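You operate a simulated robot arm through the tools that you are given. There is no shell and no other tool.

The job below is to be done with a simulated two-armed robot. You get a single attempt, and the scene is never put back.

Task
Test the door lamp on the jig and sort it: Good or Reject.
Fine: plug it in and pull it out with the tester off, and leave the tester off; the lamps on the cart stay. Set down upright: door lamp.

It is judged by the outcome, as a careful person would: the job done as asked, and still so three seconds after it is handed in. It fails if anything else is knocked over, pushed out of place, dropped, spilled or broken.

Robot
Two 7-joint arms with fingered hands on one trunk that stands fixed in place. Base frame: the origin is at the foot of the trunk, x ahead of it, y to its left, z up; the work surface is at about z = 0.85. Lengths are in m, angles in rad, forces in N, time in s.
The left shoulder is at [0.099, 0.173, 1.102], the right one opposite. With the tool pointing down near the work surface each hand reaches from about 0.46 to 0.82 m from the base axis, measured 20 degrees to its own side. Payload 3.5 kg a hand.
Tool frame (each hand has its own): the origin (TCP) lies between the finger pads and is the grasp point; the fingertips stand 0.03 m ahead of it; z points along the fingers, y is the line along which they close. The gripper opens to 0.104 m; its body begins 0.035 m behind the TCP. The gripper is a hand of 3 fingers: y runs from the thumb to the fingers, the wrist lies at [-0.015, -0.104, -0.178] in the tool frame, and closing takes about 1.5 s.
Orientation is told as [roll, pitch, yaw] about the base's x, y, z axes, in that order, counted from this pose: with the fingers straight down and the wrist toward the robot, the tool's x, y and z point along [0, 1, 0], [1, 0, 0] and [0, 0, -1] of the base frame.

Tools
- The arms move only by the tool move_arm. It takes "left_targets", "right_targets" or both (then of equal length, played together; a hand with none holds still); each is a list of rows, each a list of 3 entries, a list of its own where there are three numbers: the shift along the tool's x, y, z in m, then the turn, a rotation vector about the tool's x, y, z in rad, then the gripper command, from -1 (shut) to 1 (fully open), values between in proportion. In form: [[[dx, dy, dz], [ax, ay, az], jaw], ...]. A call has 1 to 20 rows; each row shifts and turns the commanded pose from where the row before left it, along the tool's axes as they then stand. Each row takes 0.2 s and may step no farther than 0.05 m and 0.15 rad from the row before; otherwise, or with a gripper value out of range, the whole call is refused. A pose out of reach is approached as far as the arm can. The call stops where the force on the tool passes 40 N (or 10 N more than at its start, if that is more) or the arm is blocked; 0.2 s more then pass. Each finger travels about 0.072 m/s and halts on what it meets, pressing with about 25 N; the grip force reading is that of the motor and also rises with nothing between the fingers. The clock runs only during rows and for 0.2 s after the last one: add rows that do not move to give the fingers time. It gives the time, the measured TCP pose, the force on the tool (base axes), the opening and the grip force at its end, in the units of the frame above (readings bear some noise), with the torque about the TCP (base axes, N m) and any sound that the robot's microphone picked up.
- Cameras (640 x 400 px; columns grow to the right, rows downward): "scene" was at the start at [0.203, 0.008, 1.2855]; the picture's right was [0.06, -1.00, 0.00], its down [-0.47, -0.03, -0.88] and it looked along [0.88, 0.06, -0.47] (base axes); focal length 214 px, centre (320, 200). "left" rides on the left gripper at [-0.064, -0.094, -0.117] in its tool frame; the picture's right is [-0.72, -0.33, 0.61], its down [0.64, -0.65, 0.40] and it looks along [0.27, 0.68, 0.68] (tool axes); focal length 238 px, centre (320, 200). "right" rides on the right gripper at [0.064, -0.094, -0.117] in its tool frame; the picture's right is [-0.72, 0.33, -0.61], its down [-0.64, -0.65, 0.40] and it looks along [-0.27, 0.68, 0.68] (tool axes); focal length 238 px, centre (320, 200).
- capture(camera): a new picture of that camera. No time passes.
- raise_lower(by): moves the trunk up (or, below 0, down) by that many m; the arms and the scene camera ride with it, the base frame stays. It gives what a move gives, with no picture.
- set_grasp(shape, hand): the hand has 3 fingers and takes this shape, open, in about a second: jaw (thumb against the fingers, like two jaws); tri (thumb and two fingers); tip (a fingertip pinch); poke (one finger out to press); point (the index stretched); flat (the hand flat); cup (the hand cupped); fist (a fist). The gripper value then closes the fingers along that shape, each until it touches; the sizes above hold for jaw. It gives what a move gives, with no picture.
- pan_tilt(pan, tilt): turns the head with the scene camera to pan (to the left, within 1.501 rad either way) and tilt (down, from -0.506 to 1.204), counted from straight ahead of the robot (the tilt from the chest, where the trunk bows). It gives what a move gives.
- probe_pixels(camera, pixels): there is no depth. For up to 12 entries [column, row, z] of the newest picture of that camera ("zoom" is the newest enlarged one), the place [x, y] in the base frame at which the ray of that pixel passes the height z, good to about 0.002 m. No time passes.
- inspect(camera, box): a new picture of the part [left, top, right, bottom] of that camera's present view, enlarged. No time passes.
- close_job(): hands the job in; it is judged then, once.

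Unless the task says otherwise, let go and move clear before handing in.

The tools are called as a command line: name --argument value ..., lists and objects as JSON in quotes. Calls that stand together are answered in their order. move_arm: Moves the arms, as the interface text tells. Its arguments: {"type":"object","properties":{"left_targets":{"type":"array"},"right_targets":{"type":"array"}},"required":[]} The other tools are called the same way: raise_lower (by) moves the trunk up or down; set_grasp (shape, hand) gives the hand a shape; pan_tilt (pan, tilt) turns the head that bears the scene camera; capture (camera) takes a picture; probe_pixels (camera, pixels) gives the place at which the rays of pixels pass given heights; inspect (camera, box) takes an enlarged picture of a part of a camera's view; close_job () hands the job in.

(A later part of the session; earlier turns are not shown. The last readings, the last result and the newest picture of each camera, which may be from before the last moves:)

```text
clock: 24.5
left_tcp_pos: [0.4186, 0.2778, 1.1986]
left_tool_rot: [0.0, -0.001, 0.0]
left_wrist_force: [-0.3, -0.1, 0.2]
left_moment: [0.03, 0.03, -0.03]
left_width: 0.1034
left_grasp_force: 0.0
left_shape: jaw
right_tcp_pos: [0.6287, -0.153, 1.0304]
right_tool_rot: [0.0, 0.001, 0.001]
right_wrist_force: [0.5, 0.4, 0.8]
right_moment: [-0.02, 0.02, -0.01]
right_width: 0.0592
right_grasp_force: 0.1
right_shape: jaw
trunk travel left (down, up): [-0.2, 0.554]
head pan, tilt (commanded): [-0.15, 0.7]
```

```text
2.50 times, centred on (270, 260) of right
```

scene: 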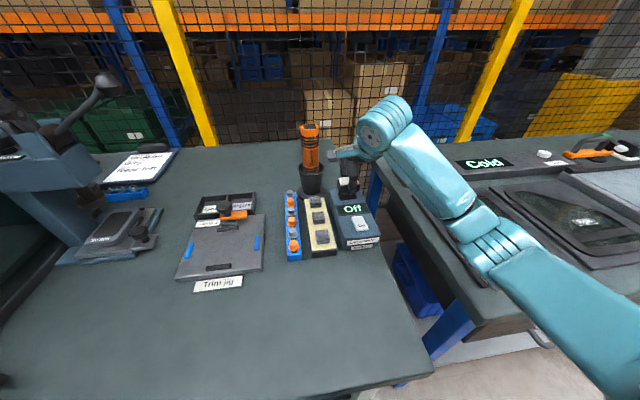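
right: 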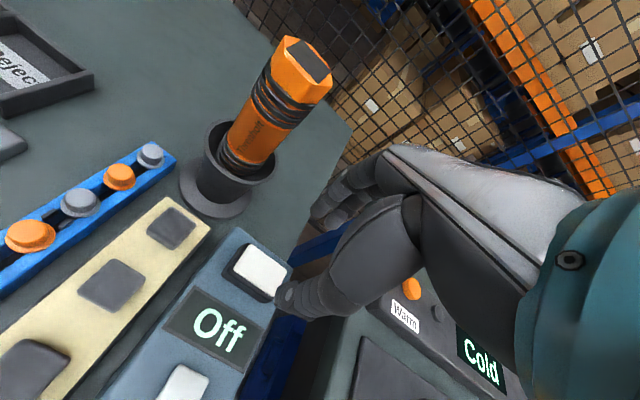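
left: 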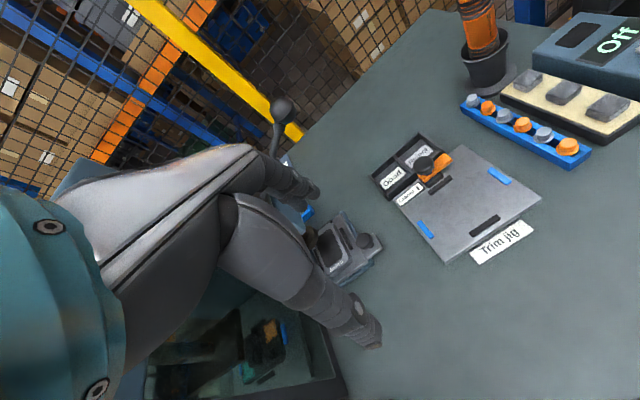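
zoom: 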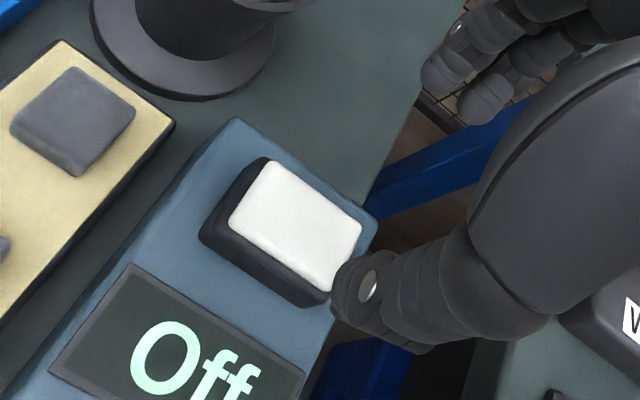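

The lamp sits flush in the socket and the tester still reads Off. I'll measure the rocker, then shape the right hand to poke well clear of everything and see where its fingertip is.

probe_pixels --camera "scene" --pixels '[[351.1, 216.8, 0.91], [362, 215.9, 0.91], [368.5, 228.1, 0.91], [357.3, 231, 0.91], [361.6, 225.3, 0.91], [351.1, 216.8, 0.915], [362, 215.9, 0.915], [368.5, 228.1, 0.915], [357.3, 231, 0.915]]'

move_arm --right_targets '[[[0, -0.03, -0.02], [0, 0, 0], 0.15], [[0, -0.035, -0.02], [0, 0, 0], 0.15], [[0, -0.03, 0], [0, 0, 0], 0.15]]'

set_grasp --hand "right" --shape "poke"

capture --camera "right"

capture --camera "scene"

```text
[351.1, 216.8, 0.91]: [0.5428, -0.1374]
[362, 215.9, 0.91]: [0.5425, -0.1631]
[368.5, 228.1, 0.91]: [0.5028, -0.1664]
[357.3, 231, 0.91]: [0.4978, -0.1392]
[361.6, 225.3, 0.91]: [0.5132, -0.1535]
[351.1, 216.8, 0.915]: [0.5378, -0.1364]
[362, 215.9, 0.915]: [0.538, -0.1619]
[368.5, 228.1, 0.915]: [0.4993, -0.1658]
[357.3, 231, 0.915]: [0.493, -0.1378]
```

```text
clock: 25.3
left_tcp_pos: [0.4186, 0.2776, 1.1985]
left_tool_rot: [0.0, 0.0, 0.0]
left_wrist_force: [-0.1, -0.1, 0.2]
left_moment: [0.0, 0.0, 0.0]
left_width: 0.1039
left_grasp_force: 0.0
left_shape: jaw
right_tcp_pos: [0.5333, -0.1524, 1.0684]
right_tool_rot: [0.001, 0.001, -0.002]
right_wrist_force: [0.3, 0.0, -0.1]
right_moment: [-0.01, -0.02, 0.01]
right_width: 0.0596
right_grasp_force: 0.1
right_shape: jaw
trunk travel left (down, up): [-0.2, 0.554]
head pan, tilt (commanded): [-0.15, 0.7]
```

```text
clock: 26.2
left_tcp_pos: [0.42, 0.2786, 1.1973]
left_tool_rot: [0.0, -0.001, 0.0]
left_wrist_force: [-0.5, -0.2, 0.1]
left_moment: [0.01, -0.02, 0.02]
left_width: 0.1039
left_grasp_force: 0.1
left_shape: jaw
right_tcp_pos: [0.5344, -0.1521, 1.0683]
right_tool_rot: [-0.001, -0.001, 0.0]
right_wrist_force: [0.3, 0.1, -0.3]
right_moment: [-0.03, 0.0, -0.03]
right_width: 0.0
right_grasp_force: 0.2
right_shape: poke
trunk travel left (down, up): [-0.2, 0.554]
head pan, tilt (commanded): [-0.15, 0.7]
```

```text
taken
```

right: 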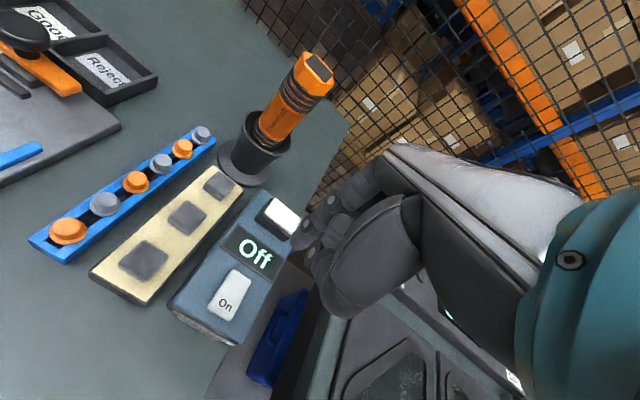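

```text
taken
```

scene: 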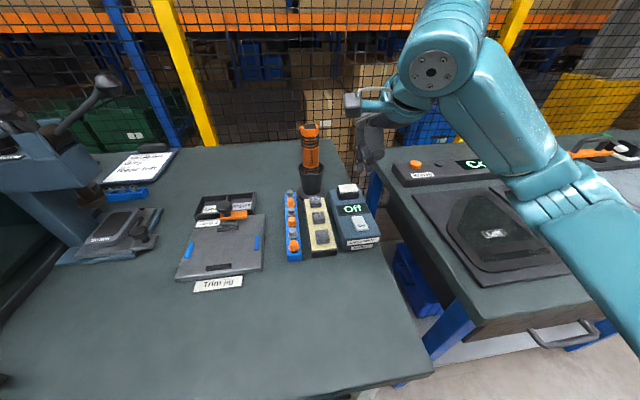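

The rocker spans x 0.50–0.54, y −0.138 to −0.165. I'll zoom on the poke-shaped hand to find its fingertip.

inspect --camera "right" --box '[260, 150, 420, 330]'

inspect --camera "scene" --box '[330, 80, 430, 190]'

```text
2.22 times, centred on (340, 240) of right
```

zoom: 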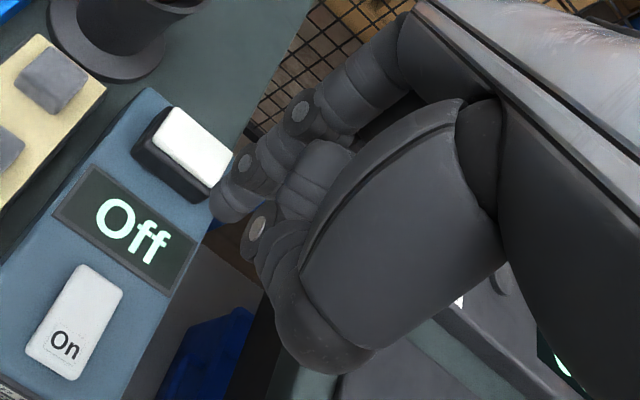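

```text
3.64 times, centred on (380, 135) of scene
```

zoom: 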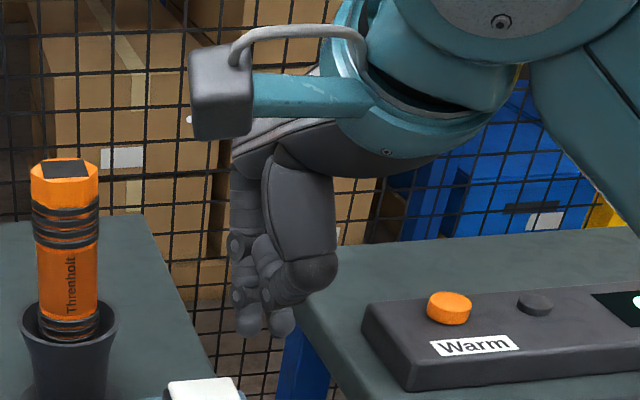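

The poke shape's tip position is unclear from these views, while the jaw shape is well known (tips 0.03 ahead of the TCP). I'll return to jaw, close it fully, and press with the closed fingertips.

set_grasp --hand "right" --shape "jaw"

move_arm --right_targets '[[[0, 0, 0], [0, 0, 0], 0], [[0, -0.005, 0.01], [0, 0, 0], -1], [[0, -0.01, 0.02], [0, 0, 0], -1], [[0, -0.01, 0.02], [0, 0, 0], -1], [[0, 0, 0.02], [0, 0, 0], -1], [[0, 0, 0], [0, 0, 0], -1], [[0, 0, 0], [0, 0, 0], -1], [[0, 0, 0], [0, 0, 0], -1]]'

capture --camera "right"

capture --camera "scene"

inspect --camera "right" --box '[200, 170, 360, 330]'

inspect --camera "scene" --box '[320, 140, 420, 250]'

```text
clock: 27.1
left_tcp_pos: [0.4202, 0.2773, 1.1983]
left_tool_rot: [0.002, 0.001, -0.001]
left_wrist_force: [0.2, 0.0, 0.4]
left_moment: [-0.01, 0.0, -0.03]
left_width: 0.1035
left_grasp_force: 0.0
left_shape: jaw
right_tcp_pos: [0.5341, -0.1501, 1.0685]
right_tool_rot: [0.001, 0.001, 0.0]
right_wrist_force: [-0.2, 0.5, -0.5]
right_moment: [0.02, 0.01, -0.02]
right_width: 0.1039
right_grasp_force: 0.0
right_shape: jaw
trunk travel left (down, up): [-0.2, 0.554]
head pan, tilt (commanded): [-0.15, 0.7]
```

```text
clock: 28.9
left_tcp_pos: [0.419, 0.2778, 1.1983]
left_tool_rot: [0.0, 0.0, 0.001]
left_wrist_force: [0.6, 0.9, -0.9]
left_moment: [-0.03, 0.01, 0.01]
left_width: 0.1034
left_grasp_force: 0.0
left_shape: jaw
right_tcp_pos: [0.5089, -0.1513, 0.9996]
right_tool_rot: [-0.001, 0.0, 0.0]
right_wrist_force: [-0.1, -0.3, 0.0]
right_moment: [-0.05, 0.03, 0.01]
right_width: 0.0001
right_grasp_force: 24.9
right_shape: jaw
trunk travel left (down, up): [-0.2, 0.554]
head pan, tilt (commanded): [-0.15, 0.7]
```

```text
taken
```

right: 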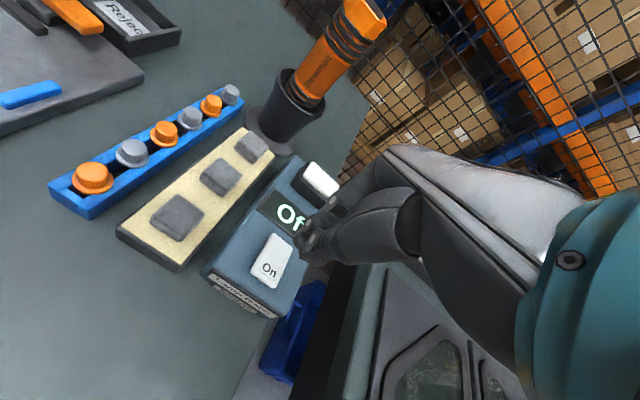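

```text
taken
```

scene: 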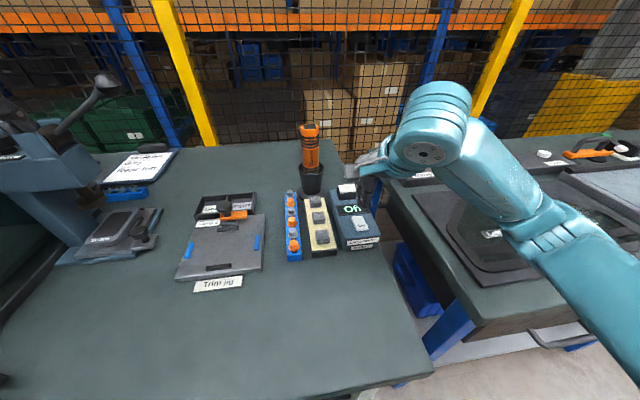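

```text
2.50 times, centred on (280, 250) of right
```

zoom: 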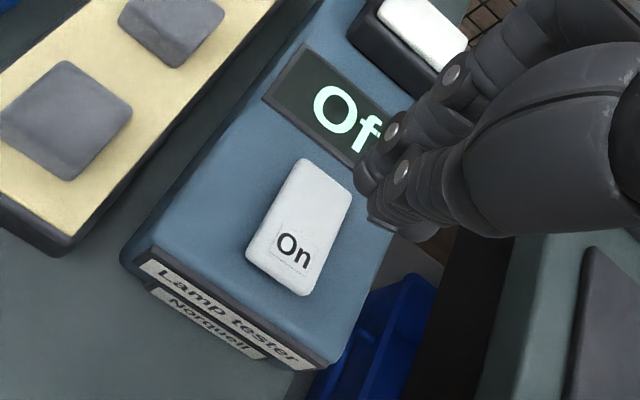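

```text
3.64 times, centred on (370, 195) of scene
```

zoom: 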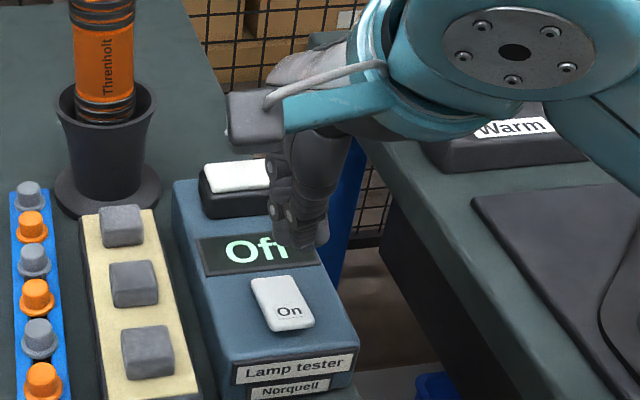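

The closed fingertips are above the rocker's "On" end. I'll come down to about 1.5 cm above it and check.

move_arm --right_targets '[[[0, -0.001, 0.02], [0, 0, 0], -1], [[0, 0, 0.02], [0, 0, 0], -1]]'

inspect --camera "right" --box '[220, 170, 360, 310]'

inspect --camera "scene" --box '[330, 180, 400, 250]'

```text
clock: 29.5
left_tcp_pos: [0.4202, 0.2796, 1.1986]
left_tool_rot: [0.0, -0.001, 0.0]
left_wrist_force: [-0.6, -1.0, 0.1]
left_moment: [0.0, 0.03, 0.03]
left_width: 0.1036
left_grasp_force: 0.2
left_shape: jaw
right_tcp_pos: [0.5082, -0.1525, 0.9597]
right_tool_rot: [0.0, 0.0, 0.002]
right_wrist_force: [0.4, -1.2, 1.2]
right_moment: [0.01, 0.03, -0.02]
right_width: 0.0
right_grasp_force: 24.9
right_shape: jaw
trunk travel left (down, up): [-0.2, 0.554]
head pan, tilt (commanded): [-0.15, 0.7]
```

```text
2.86 times, centred on (290, 240) of right
```

zoom: 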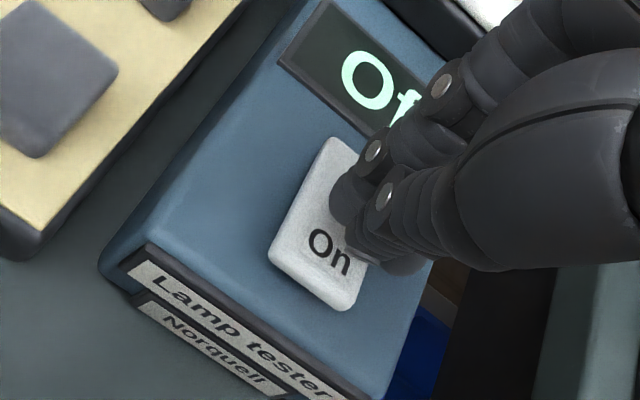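

```text
5.71 times, centred on (365, 215) of scene
```

zoom: 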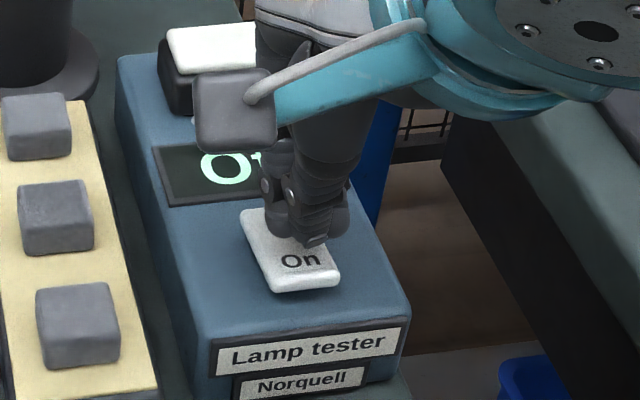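

The tips will land on the "On" end. I'll lower to contact and press in small steps.

move_arm --right_targets '[[[0, -0.001, 0.006], [0, 0, 0], -1], [[0, 0, 0.005], [0, 0, 0], -1], [[0, 0, 0.003], [0, 0, 0], -1], [[0, 0, 0.002], [0, 0, 0], -1]]'

inspect --camera "right" --box '[220, 150, 380, 310]'

inspect --camera "scene" --box '[330, 180, 400, 250]'

```text
clock: 30.5
left_tcp_pos: [0.4188, 0.2795, 1.1987]
left_tool_rot: [0.0, -0.001, 0.001]
left_wrist_force: [0.6, 0.5, 0.2]
left_moment: [0.03, 0.01, 0.01]
left_width: 0.1036
left_grasp_force: 0.0
left_shape: jaw
right_tcp_pos: [0.5086, -0.1506, 0.9468]
right_tool_rot: [0.003, -0.009, -0.002]
right_wrist_force: [2.6, -0.9, 22.6]
right_moment: [0.03, -0.24, -0.03]
right_width: 0.0
right_grasp_force: 24.8
right_shape: jaw
trunk travel left (down, up): [-0.2, 0.554]
head pan, tilt (commanded): [-0.15, 0.7]
```

```text
2.50 times, centred on (300, 230) of right
```

zoom: 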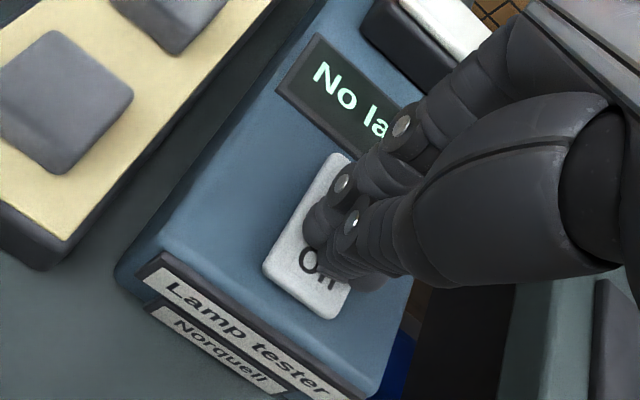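

```text
5.71 times, centred on (365, 215) of scene
```

zoom: 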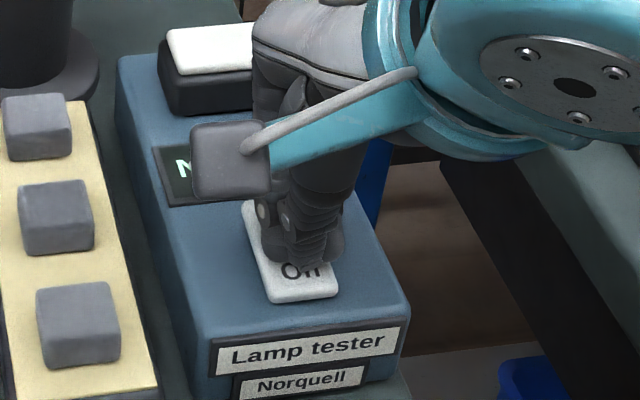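

The display now starts "No la…", so the tester is on but may not detect the lamp. I'll lift off and read the screen.

move_arm --right_targets '[[[0, 0, -0.01], [0, 0, 0], -1], [[0, -0.01, -0.03], [0, 0, 0], -1], [[0, -0.02, -0.03], [0, 0, 0], -1], [[0, -0.02, -0.02], [0, 0, 0], -1]]'

capture --camera "right"

inspect --camera "right" --box '[190, 120, 350, 300]'

inspect --camera "scene" --box '[325, 170, 405, 250]'

inspect --camera "left" --box '[550, 0, 640, 68]'

```text
clock: 31.5
left_tcp_pos: [0.4191, 0.279, 1.1997]
left_tool_rot: [0.0, 0.0, 0.001]
left_wrist_force: [-0.1, 0.1, 0.0]
left_moment: [0.01, 0.01, 0.03]
left_width: 0.1036
left_grasp_force: 0.1
left_shape: jaw
right_tcp_pos: [0.4573, -0.1528, 1.0337]
right_tool_rot: [-0.001, 0.002, -0.001]
right_wrist_force: [-0.8, 0.2, -0.5]
right_moment: [0.0, -0.02, -0.02]
right_width: 0.0
right_grasp_force: 25.1
right_shape: jaw
trunk travel left (down, up): [-0.2, 0.554]
head pan, tilt (commanded): [-0.15, 0.7]
```

```text
taken
```

right: 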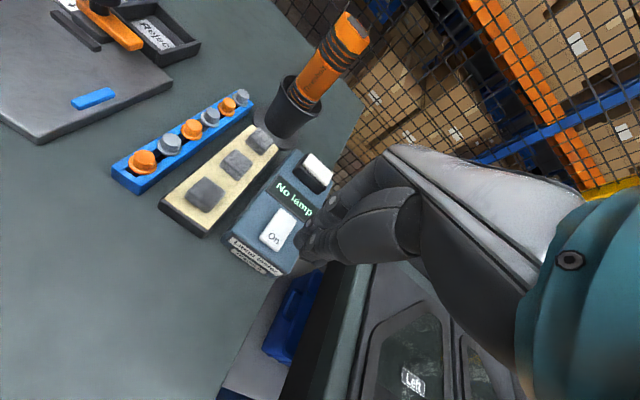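

```text
2.22 times, centred on (270, 210) of right
```

zoom: 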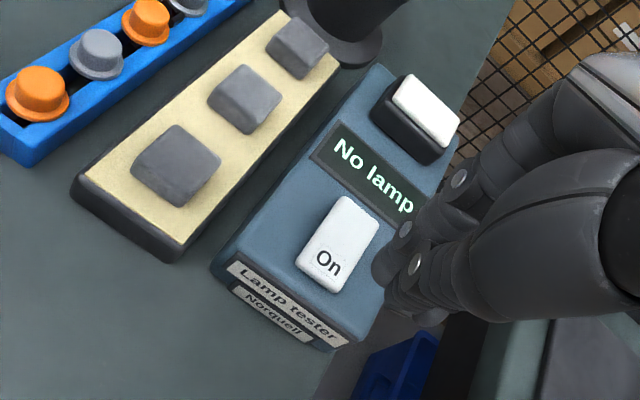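

```text
5.00 times, centred on (365, 210) of scene
```

zoom: 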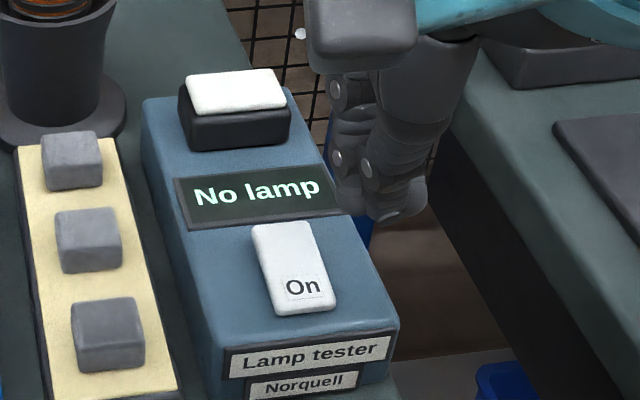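

```text
5.88 times, centred on (595, 34) of left
```

zoom: 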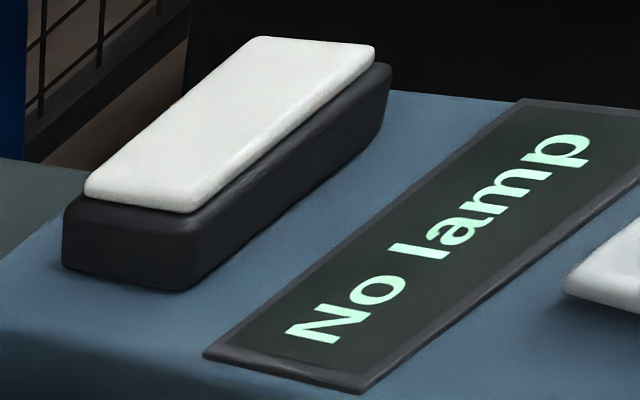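

The tester is on and reads "No lamp", so the plug isn't fully home; my fingertips touched the tester top before it seated. I'll first switch the tester off by pressing the far end of the rocker, then push the lamp fully in.

move_arm --right_targets '[[[0, 0.026, 0.015], [0, 0, 0], -1], [[0, 0.026, 0.025], [0, 0, 0], -1], [[0, 0.024, 0.025], [0, 0, 0], -1], [[0, 0, 0.009], [0, 0, 0], -1]]'

inspect --camera "scene" --box '[325, 170, 405, 250]'

inspect --camera "right" --box '[200, 150, 360, 310]'

```text
clock: 32.5
left_tcp_pos: [0.4192, 0.2779, 1.198]
left_tool_rot: [0.0, 0.0, 0.0]
left_wrist_force: [0.1, -0.2, 0.2]
left_moment: [0.03, -0.02, 0.03]
left_width: 0.1035
left_grasp_force: 0.1
left_shape: jaw
right_tcp_pos: [0.5338, -0.152, 0.9606]
right_tool_rot: [-0.002, -0.001, 0.0]
right_wrist_force: [0.6, -0.1, -0.2]
right_moment: [-0.01, -0.02, 0.0]
right_width: 0.0
right_grasp_force: 24.9
right_shape: jaw
trunk travel left (down, up): [-0.2, 0.554]
head pan, tilt (commanded): [-0.15, 0.7]
```

```text
5.00 times, centred on (365, 210) of scene
```

zoom: 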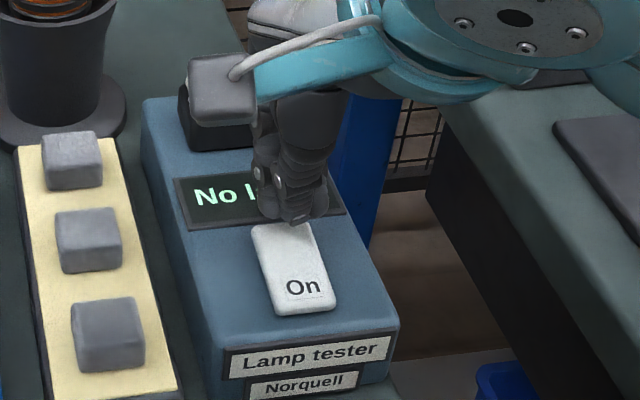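

```text
2.50 times, centred on (280, 230) of right
```

zoom: 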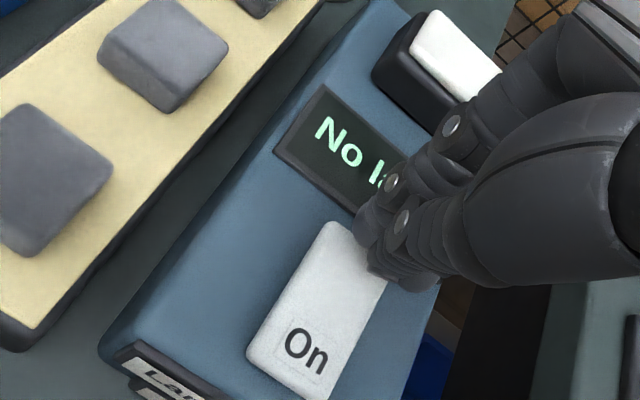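

The tips are over the far end of the rocker. I'll press it in small steps.

move_arm --right_targets '[[[0, 0, 0.006], [0, 0, 0], -1], [[0, 0, 0.005], [0, 0, 0], -1], [[0, 0, 0.003], [0, 0, 0], -1], [[0, 0, 0.002], [0, 0, 0], -1]]'

inspect --camera "scene" --box '[325, 170, 405, 250]'

inspect --camera "right" --box '[200, 150, 360, 310]'

```text
clock: 33.5
left_tcp_pos: [0.4179, 0.2788, 1.1992]
left_tool_rot: [-0.001, -0.001, -0.001]
left_wrist_force: [-0.2, -0.9, -0.5]
left_moment: [0.01, -0.02, 0.0]
left_width: 0.1036
left_grasp_force: 0.1
left_shape: jaw
right_tcp_pos: [0.5327, -0.1517, 0.9462]
right_tool_rot: [0.002, -0.004, 0.001]
right_wrist_force: [-1.1, -0.5, 12.7]
right_moment: [-0.01, 0.09, 0.01]
right_width: 0.0001
right_grasp_force: 24.9
right_shape: jaw
trunk travel left (down, up): [-0.2, 0.554]
head pan, tilt (commanded): [-0.15, 0.7]
```

```text
5.00 times, centred on (365, 210) of scene
```

zoom: 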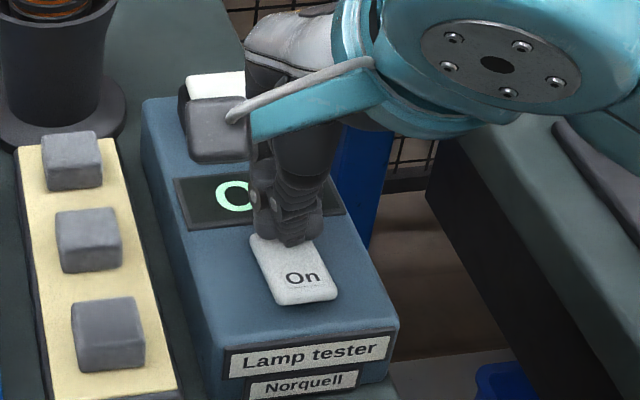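

```text
2.50 times, centred on (280, 230) of right
```

zoom: 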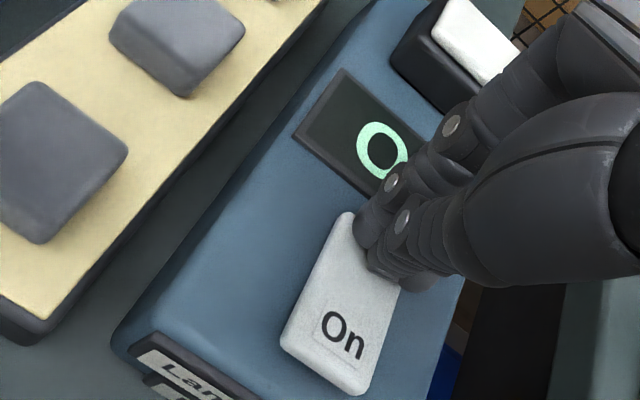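

The display is back to Off. I'll lift, move over the lamp's lens and press it straight down with the closed fingertips.

move_arm --right_targets '[[[0, 0, -0.01], [0, 0, 0], -1], [[0, 0, -0.03], [0, 0, 0], -1], [[0, 0.02, -0.005], [0, 0, 0], -1], [[0, 0.04, 0], [0, 0, 0], -1], [[0, 0.035, 0], [0, 0, 0], -1]]'

capture --camera "scene"

inspect --camera "scene" --box '[325, 160, 405, 250]'

inspect --camera "right" --box '[200, 150, 360, 310]'

inspect --camera "left" --box '[550, 0, 640, 68]'

```text
clock: 34.7
left_tcp_pos: [0.4198, 0.2782, 1.198]
left_tool_rot: [0.001, -0.001, 0.0]
left_wrist_force: [0.0, -0.2, 0.3]
left_moment: [0.02, -0.01, -0.02]
left_width: 0.1038
left_grasp_force: 0.0
left_shape: jaw
right_tcp_pos: [0.629, -0.1504, 0.9886]
right_tool_rot: [0.0, 0.002, 0.0]
right_wrist_force: [-0.7, 0.6, -0.4]
right_moment: [0.01, 0.02, -0.06]
right_width: 0.0
right_grasp_force: 24.7
right_shape: jaw
trunk travel left (down, up): [-0.2, 0.554]
head pan, tilt (commanded): [-0.15, 0.7]
```

```text
taken
```

scene: 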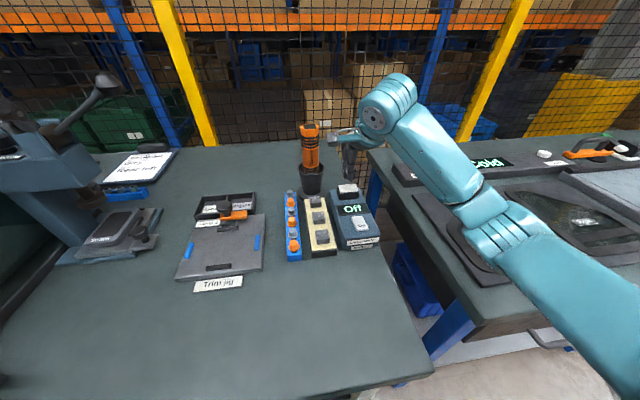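

```text
4.44 times, centred on (365, 205) of scene
```

zoom: 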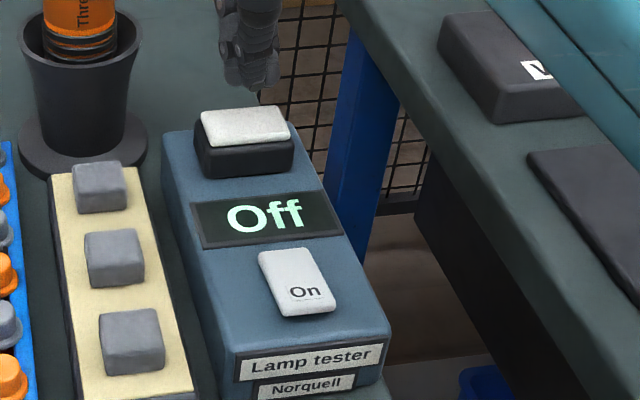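

```text
2.50 times, centred on (280, 230) of right
```

zoom: 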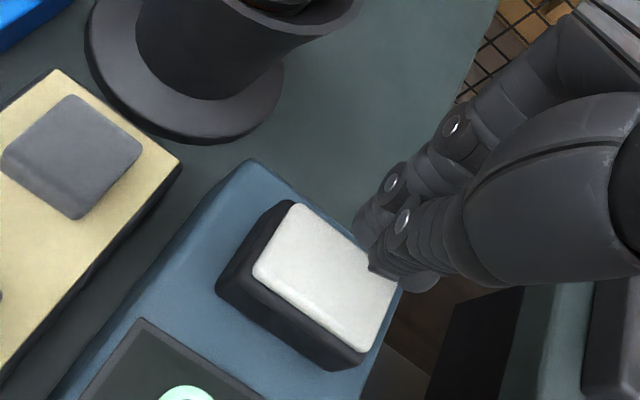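

```text
5.88 times, centred on (595, 34) of left
```

zoom: 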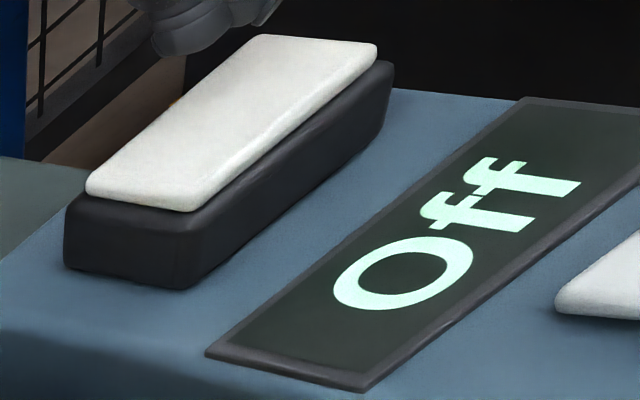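

The tester is off and the lamp appears nearly seated. I'll press down on the lens centre, stepping gently until it stops.

move_arm --right_targets '[[[-0.001, 0.0005, 0.015], [0, 0, 0], -1], [[0, 0, 0.01], [0, 0, 0], -1], [[0, 0, 0.004], [0, 0, 0], -1], [[0, 0, 0.002], [0, 0, 0], -1], [[0, 0, 0.002], [0, 0, 0], -1]]'

inspect --camera "left" --box '[550, 0, 640, 68]'

inspect --camera "scene" --box '[330, 170, 380, 215]'

```text
clock: 36.0
left_tcp_pos: [0.418, 0.2782, 1.1977]
left_tool_rot: [0.0, -0.001, 0.0]
left_wrist_force: [0.1, -0.3, -0.4]
left_moment: [0.01, 0.0, 0.03]
left_width: 0.1039
left_grasp_force: 0.0
left_shape: jaw
right_tcp_pos: [0.6305, -0.1525, 0.964]
right_tool_rot: [0.007, -0.023, -0.001]
right_wrist_force: [-2.5, -1.1, 14.6]
right_moment: [0.0, 0.14, 0.02]
right_width: 0.0
right_grasp_force: 24.8
right_shape: jaw
trunk travel left (down, up): [-0.2, 0.554]
head pan, tilt (commanded): [-0.15, 0.7]
stopped in row 5 (right hand): the force on the tool passed its limit at 41 N (the readings are from after the stop); the commanded pose is now the measured one
```

```text
5.88 times, centred on (595, 34) of left
```

zoom: 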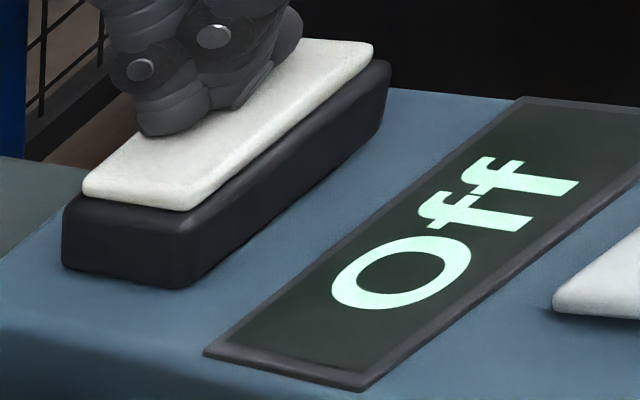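

```text
8.89 times, centred on (355, 192) of scene
```

zoom: 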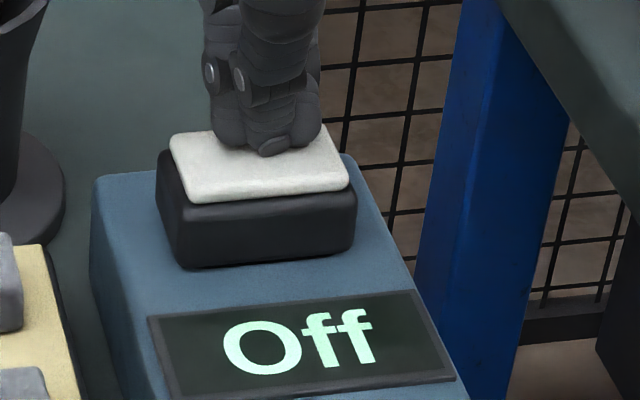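

The press stopped at its 41 N limit with the tips on the far half of the lens. I'll lift off and check how level and flush the lamp sits.

move_arm --right_targets '[[[0, 0, -0.01], [0, 0, 0], -1], [[0, -0.008, -0.02], [0, 0, 0], -1]]'

inspect --camera "left" --box '[550, 0, 610, 50]'

inspect --camera "scene" --box '[335, 175, 367, 205]'

inspect --camera "right" --box '[220, 190, 320, 320]'

```text
clock: 36.6
left_tcp_pos: [0.4195, 0.2777, 1.1979]
left_tool_rot: [0.001, 0.001, 0.0]
left_wrist_force: [0.9, 0.3, -0.6]
left_moment: [-0.01, -0.04, -0.02]
left_width: 0.1036
left_grasp_force: 0.1
left_shape: jaw
right_tcp_pos: [0.6223, -0.1531, 0.9915]
right_tool_rot: [0.004, -0.012, 0.0]
right_wrist_force: [0.8, -0.4, 0.0]
right_moment: [0.0, 0.01, 0.0]
right_width: 0.0002
right_grasp_force: 24.8
right_shape: jaw
trunk travel left (down, up): [-0.2, 0.554]
head pan, tilt (commanded): [-0.15, 0.7]
```

```text
8.00 times, centred on (580, 25) of left
```

zoom: 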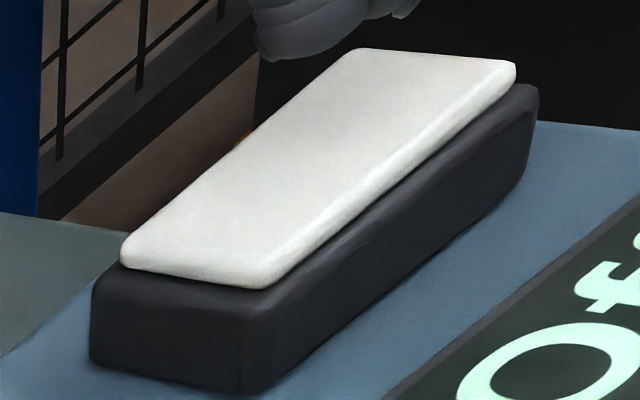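

```text
13.33 times, centred on (351, 190) of scene
```

zoom: 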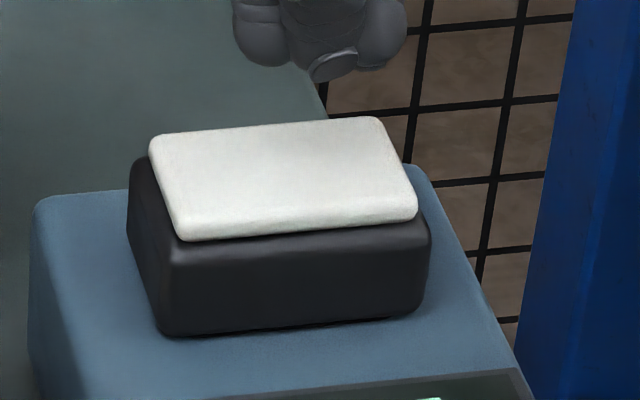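

```text
3.08 times, centred on (270, 255) of right
```

zoom: 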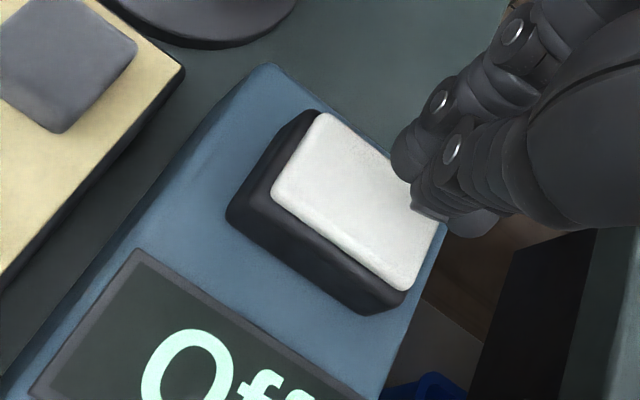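

The lamp looks flush now with only a hint of shadow at the near edge. I'll level the hand and press once more, this time centred on the lens.

move_arm --right_targets '[[[0, 0, 0.01], [0.012, -0.004, 0], -1], [[0, 0, 0.012], [0, 0, 0], -1], [[0, 0, 0.004], [0, 0, 0], -1], [[0, 0, 0.002], [0, 0, 0], -1], [[0, 0, 0.002], [0, 0, 0], -1], [[0, 0, 0.0015], [0, 0, 0], -1]]'

inspect --camera "scene" --box '[335, 175, 367, 205]'

inspect --camera "left" --box '[550, 0, 610, 50]'

```text
clock: 38.0
left_tcp_pos: [0.4172, 0.2791, 1.1993]
left_tool_rot: [0.0, -0.002, -0.001]
left_wrist_force: [0.4, 0.1, 0.1]
left_moment: [0.04, -0.02, 0.02]
left_width: 0.1038
left_grasp_force: 0.0
left_shape: jaw
right_tcp_pos: [0.6231, -0.1539, 0.964]
right_tool_rot: [0.001, -0.014, -0.002]
right_wrist_force: [2.2, -3.0, 22.7]
right_moment: [-0.06, -0.11, 0.01]
right_width: 0.0
right_grasp_force: 25.7
right_shape: jaw
trunk travel left (down, up): [-0.2, 0.554]
head pan, tilt (commanded): [-0.15, 0.7]
```

```text
13.33 times, centred on (351, 190) of scene
```

zoom: 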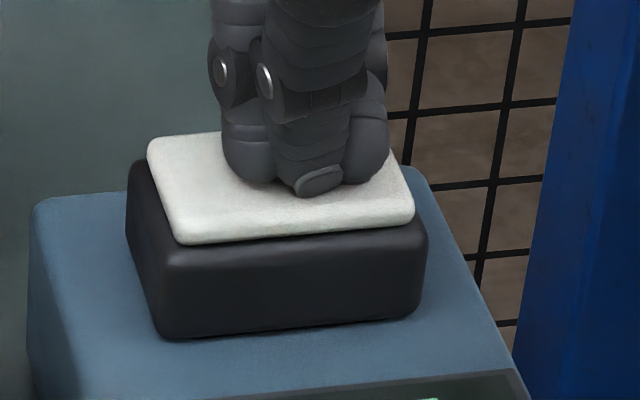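

```text
8.00 times, centred on (580, 25) of left
```

zoom: 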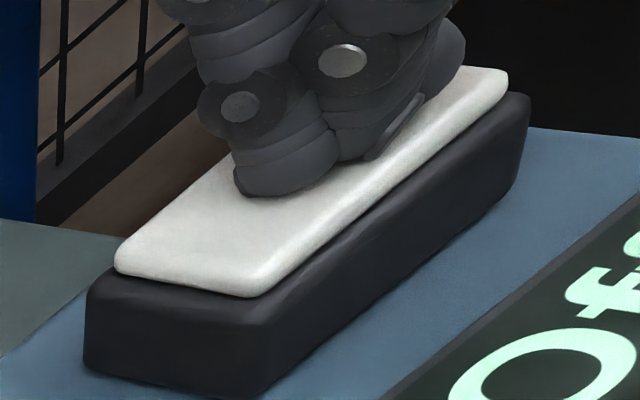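

There's about 23 N on the lens centre and only a tiny settling. I'll add a little more force, staying under the limit.

move_arm --right_targets '[[[0, 0, 0.0012], [0, 0, 0], -1], [[0, 0, 0.001], [0, 0, 0], -1], [[0, 0, 0], [0, 0, 0], -1]]'

inspect --camera "scene" --box '[335, 175, 367, 205]'

```text
clock: 38.9
left_tcp_pos: [0.4196, 0.2793, 1.1963]
left_tool_rot: [0.0, 0.001, 0.001]
left_wrist_force: [-0.5, -0.4, -0.3]
left_moment: [0.02, -0.04, 0.01]
left_width: 0.1036
left_grasp_force: 0.1
left_shape: jaw
right_tcp_pos: [0.6231, -0.1531, 0.9632]
right_tool_rot: [0.004, -0.02, -0.002]
right_wrist_force: [-2.1, -0.7, 12.5]
right_moment: [-0.03, 0.1, -0.01]
right_width: 0.0
right_grasp_force: 24.9
right_shape: jaw
trunk travel left (down, up): [-0.2, 0.554]
head pan, tilt (commanded): [-0.15, 0.7]
stopped in row 3 (right hand): the force on the tool passed its limit at 40 N (the readings are from after the stop); the commanded pose is now the measured one
```

```text
13.33 times, centred on (351, 190) of scene
```

zoom: 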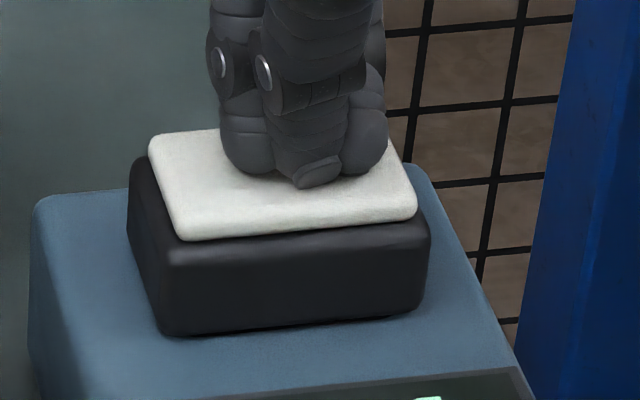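

It's a firm stop at 40 N, so it should be home. I'll lift, level the hand, and go back to press the "On" end of the rocker.

move_arm --right_targets '[[[0, 0, -0.01], [0.01, -0.002, 0], -1], [[0, -0.01, -0.022], [0.01, -0.002, 0.001], -1], [[0, -0.035, 0], [0, 0, 0], -1], [[0, -0.035, 0], [0, 0, 0], -1], [[0.0005, -0.0355, 0], [0, 0, 0], -1], [[0, 0, 0.02], [0, 0, 0], -1], [[0, 0, 0.015], [0, 0, 0], -1]]'

inspect --camera "scene" --box '[325, 170, 405, 250]'

inspect --camera "left" --box '[550, 0, 610, 50]'

```text
clock: 40.5
left_tcp_pos: [0.4198, 0.2787, 1.1993]
left_tool_rot: [0.001, 0.001, 0.0]
left_wrist_force: [-0.2, 0.4, -0.8]
left_moment: [-0.01, 0.03, -0.01]
left_width: 0.1036
left_grasp_force: 0.0
left_shape: jaw
right_tcp_pos: [0.5087, -0.1527, 0.9601]
right_tool_rot: [0.0, 0.005, -0.002]
right_wrist_force: [-0.4, 0.3, 0.7]
right_moment: [-0.02, 0.03, -0.02]
right_width: 0.0
right_grasp_force: 25.2
right_shape: jaw
trunk travel left (down, up): [-0.2, 0.554]
head pan, tilt (commanded): [-0.15, 0.7]
```

```text
5.00 times, centred on (365, 210) of scene
```

zoom: 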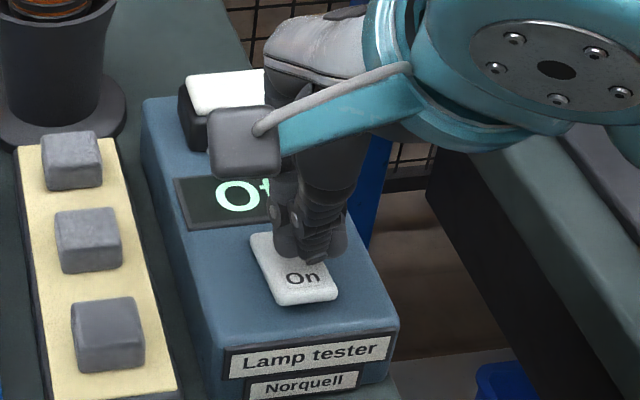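

```text
8.00 times, centred on (580, 25) of left
```

zoom: 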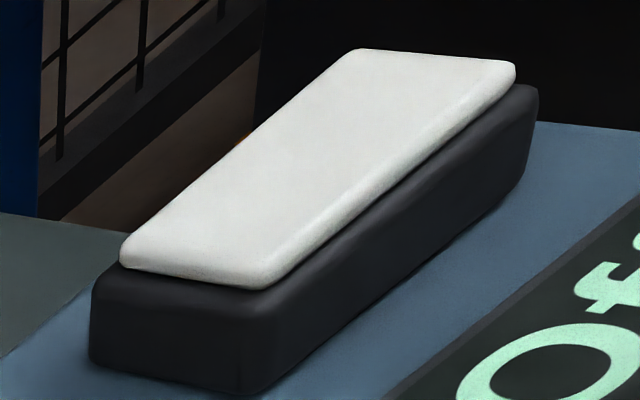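

Tester reads Off and the tips are over the "On" end again. I'll press it the same way as before.

move_arm --right_targets '[[[0, -0.001, 0.006], [-0.004, 0, 0], -1], [[0, 0, 0.005], [0, 0, 0], -1], [[0, 0, 0.003], [0, 0, 0], -1], [[0, 0, 0.002], [0, 0, 0], -1]]'

inspect --camera "right" --box '[220, 150, 380, 310]'

inspect --camera "left" --box '[540, 0, 640, 75]'

```text
clock: 41.5
left_tcp_pos: [0.4174, 0.2779, 1.1995]
left_tool_rot: [-0.002, -0.001, 0.0]
left_wrist_force: [-0.2, -0.1, 0.2]
left_moment: [-0.01, 0.02, 0.0]
left_width: 0.1037
left_grasp_force: 0.0
left_shape: jaw
right_tcp_pos: [0.5071, -0.1525, 0.9481]
right_tool_rot: [0.0, -0.008, -0.003]
right_wrist_force: [1.8, -2.2, 19.2]
right_moment: [0.01, -0.14, 0.02]
right_width: 0.0001
right_grasp_force: 25.1
right_shape: jaw
trunk travel left (down, up): [-0.2, 0.554]
head pan, tilt (commanded): [-0.15, 0.7]
```

```text
2.50 times, centred on (300, 230) of right
```

zoom: 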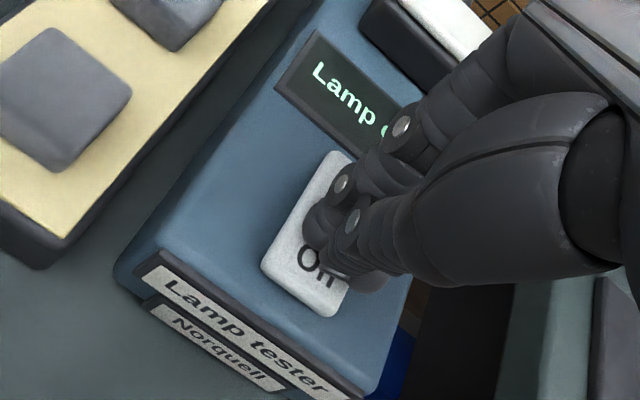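

```text
5.33 times, centred on (590, 38) of left
```

zoom: 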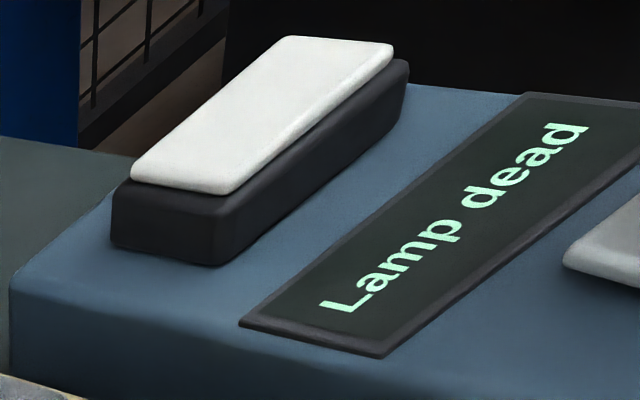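

The left view reads "Lamp dead". I'll lift off, give it a moment, and confirm the reading hasn't changed and the lens is unlit.

move_arm --right_targets '[[[0, 0, -0.01], [0.004, 0, 0.002], -1], [[0, -0.01, -0.03], [0, 0, 0], -1], [[0, -0.02, -0.03], [0, 0, 0], -1], [[0, -0.02, -0.02], [0, 0, 0], -1], [[0, 0, 0], [0, 0, 0], -1], [[0, 0, 0], [0, 0, 0], -1], [[0, 0, 0], [0, 0, 0], -1], [[0, 0, 0], [0, 0, 0], -1], [[0, 0, 0], [0, 0, 0], -1]]'

inspect --camera "scene" --box '[325, 170, 405, 250]'

capture --camera "right"

inspect --camera "right" --box '[190, 120, 350, 300]'

```text
clock: 43.5
left_tcp_pos: [0.4186, 0.2774, 1.1975]
left_tool_rot: [0.0, 0.0, 0.0]
left_wrist_force: [0.5, -0.1, -0.7]
left_moment: [0.01, -0.01, -0.02]
left_width: 0.1037
left_grasp_force: 0.1
left_shape: jaw
right_tcp_pos: [0.4579, -0.1514, 1.0329]
right_tool_rot: [0.0, 0.005, -0.005]
right_wrist_force: [1.1, 0.1, 0.6]
right_moment: [0.01, 0.0, -0.02]
right_width: 0.0
right_grasp_force: 24.7
right_shape: jaw
trunk travel left (down, up): [-0.2, 0.554]
head pan, tilt (commanded): [-0.15, 0.7]
```

```text
5.00 times, centred on (365, 210) of scene
```

zoom: 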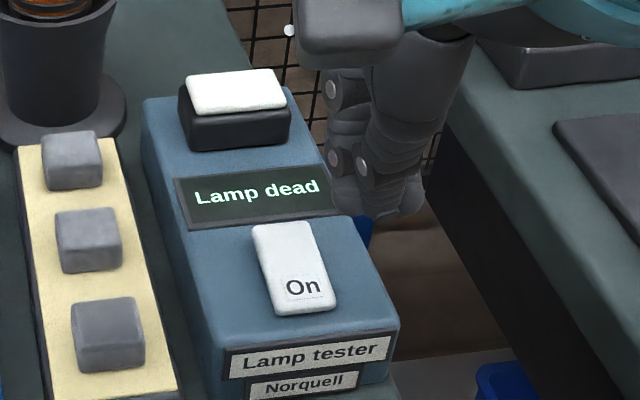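

```text
taken
```

right: 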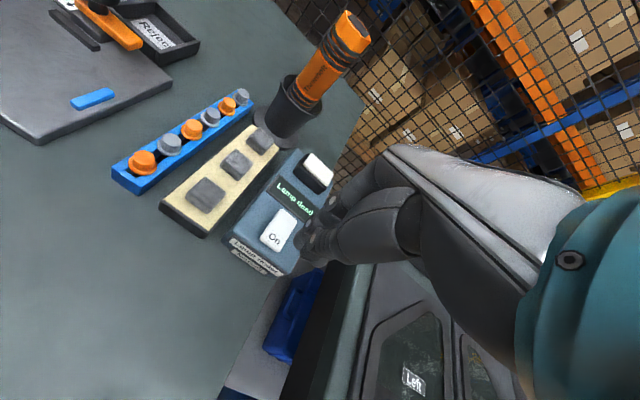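

```text
2.22 times, centred on (270, 210) of right
```

zoom: 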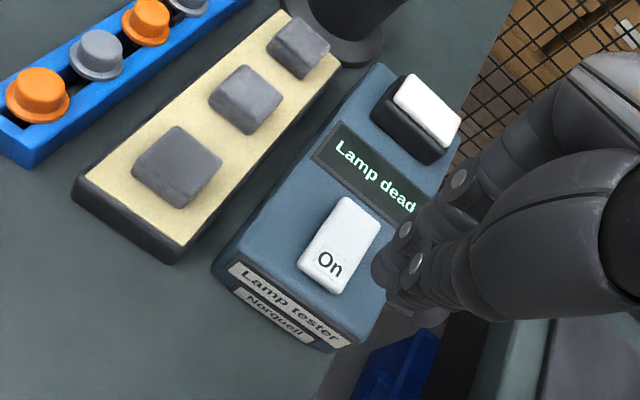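

"Lamp dead" holds steady with the lens unlit, so this lamp goes to Reject. Now I'll switch the tester off with the far end of the rocker, as before.

move_arm --right_targets '[[[0, 0.026, 0.015], [-0.005, 0, -0.005], -1], [[0, 0.026, 0.025], [0, 0, 0], -1], [[0, 0.024, 0.025], [0, 0, 0], -1], [[0, 0, 0.009], [0, 0, 0], -1], [[0, 0, 0.005], [0, 0, 0], -1], [[0, 0, 0.005], [0, 0, 0], -1], [[0, 0, 0.003], [0, 0, 0], -1], [[0, 0, 0.002], [0, 0, 0], -1]]'

inspect --camera "left" --box '[540, 0, 640, 75]'

inspect --camera "scene" --box '[325, 170, 405, 250]'

```text
clock: 45.3
left_tcp_pos: [0.419, 0.2781, 1.1984]
left_tool_rot: [0.0, 0.0, 0.001]
left_wrist_force: [0.0, 0.0, 0.5]
left_moment: [0.0, 0.0, 0.01]
left_width: 0.1038
left_grasp_force: 0.1
left_shape: jaw
right_tcp_pos: [0.5328, -0.1522, 0.9461]
right_tool_rot: [-0.001, -0.004, 0.001]
right_wrist_force: [-0.8, -1.1, 7.3]
right_moment: [-0.03, 0.01, 0.0]
right_width: 0.0
right_grasp_force: 25.0
right_shape: jaw
trunk travel left (down, up): [-0.2, 0.554]
head pan, tilt (commanded): [-0.15, 0.7]
```

```text
5.33 times, centred on (590, 38) of left
```

zoom: 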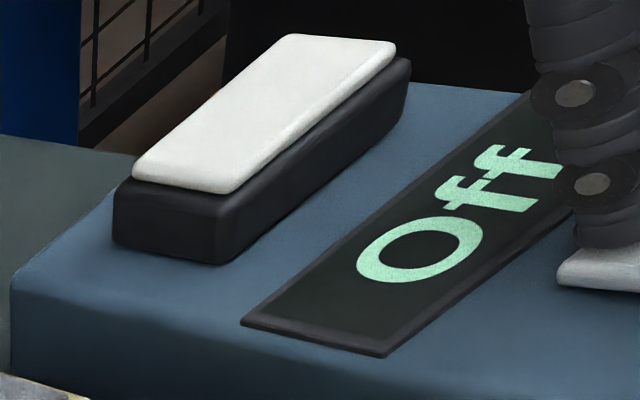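

```text
5.00 times, centred on (365, 210) of scene
```

zoom: 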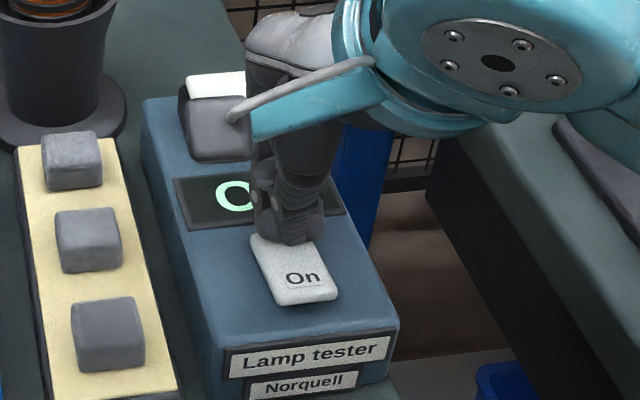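

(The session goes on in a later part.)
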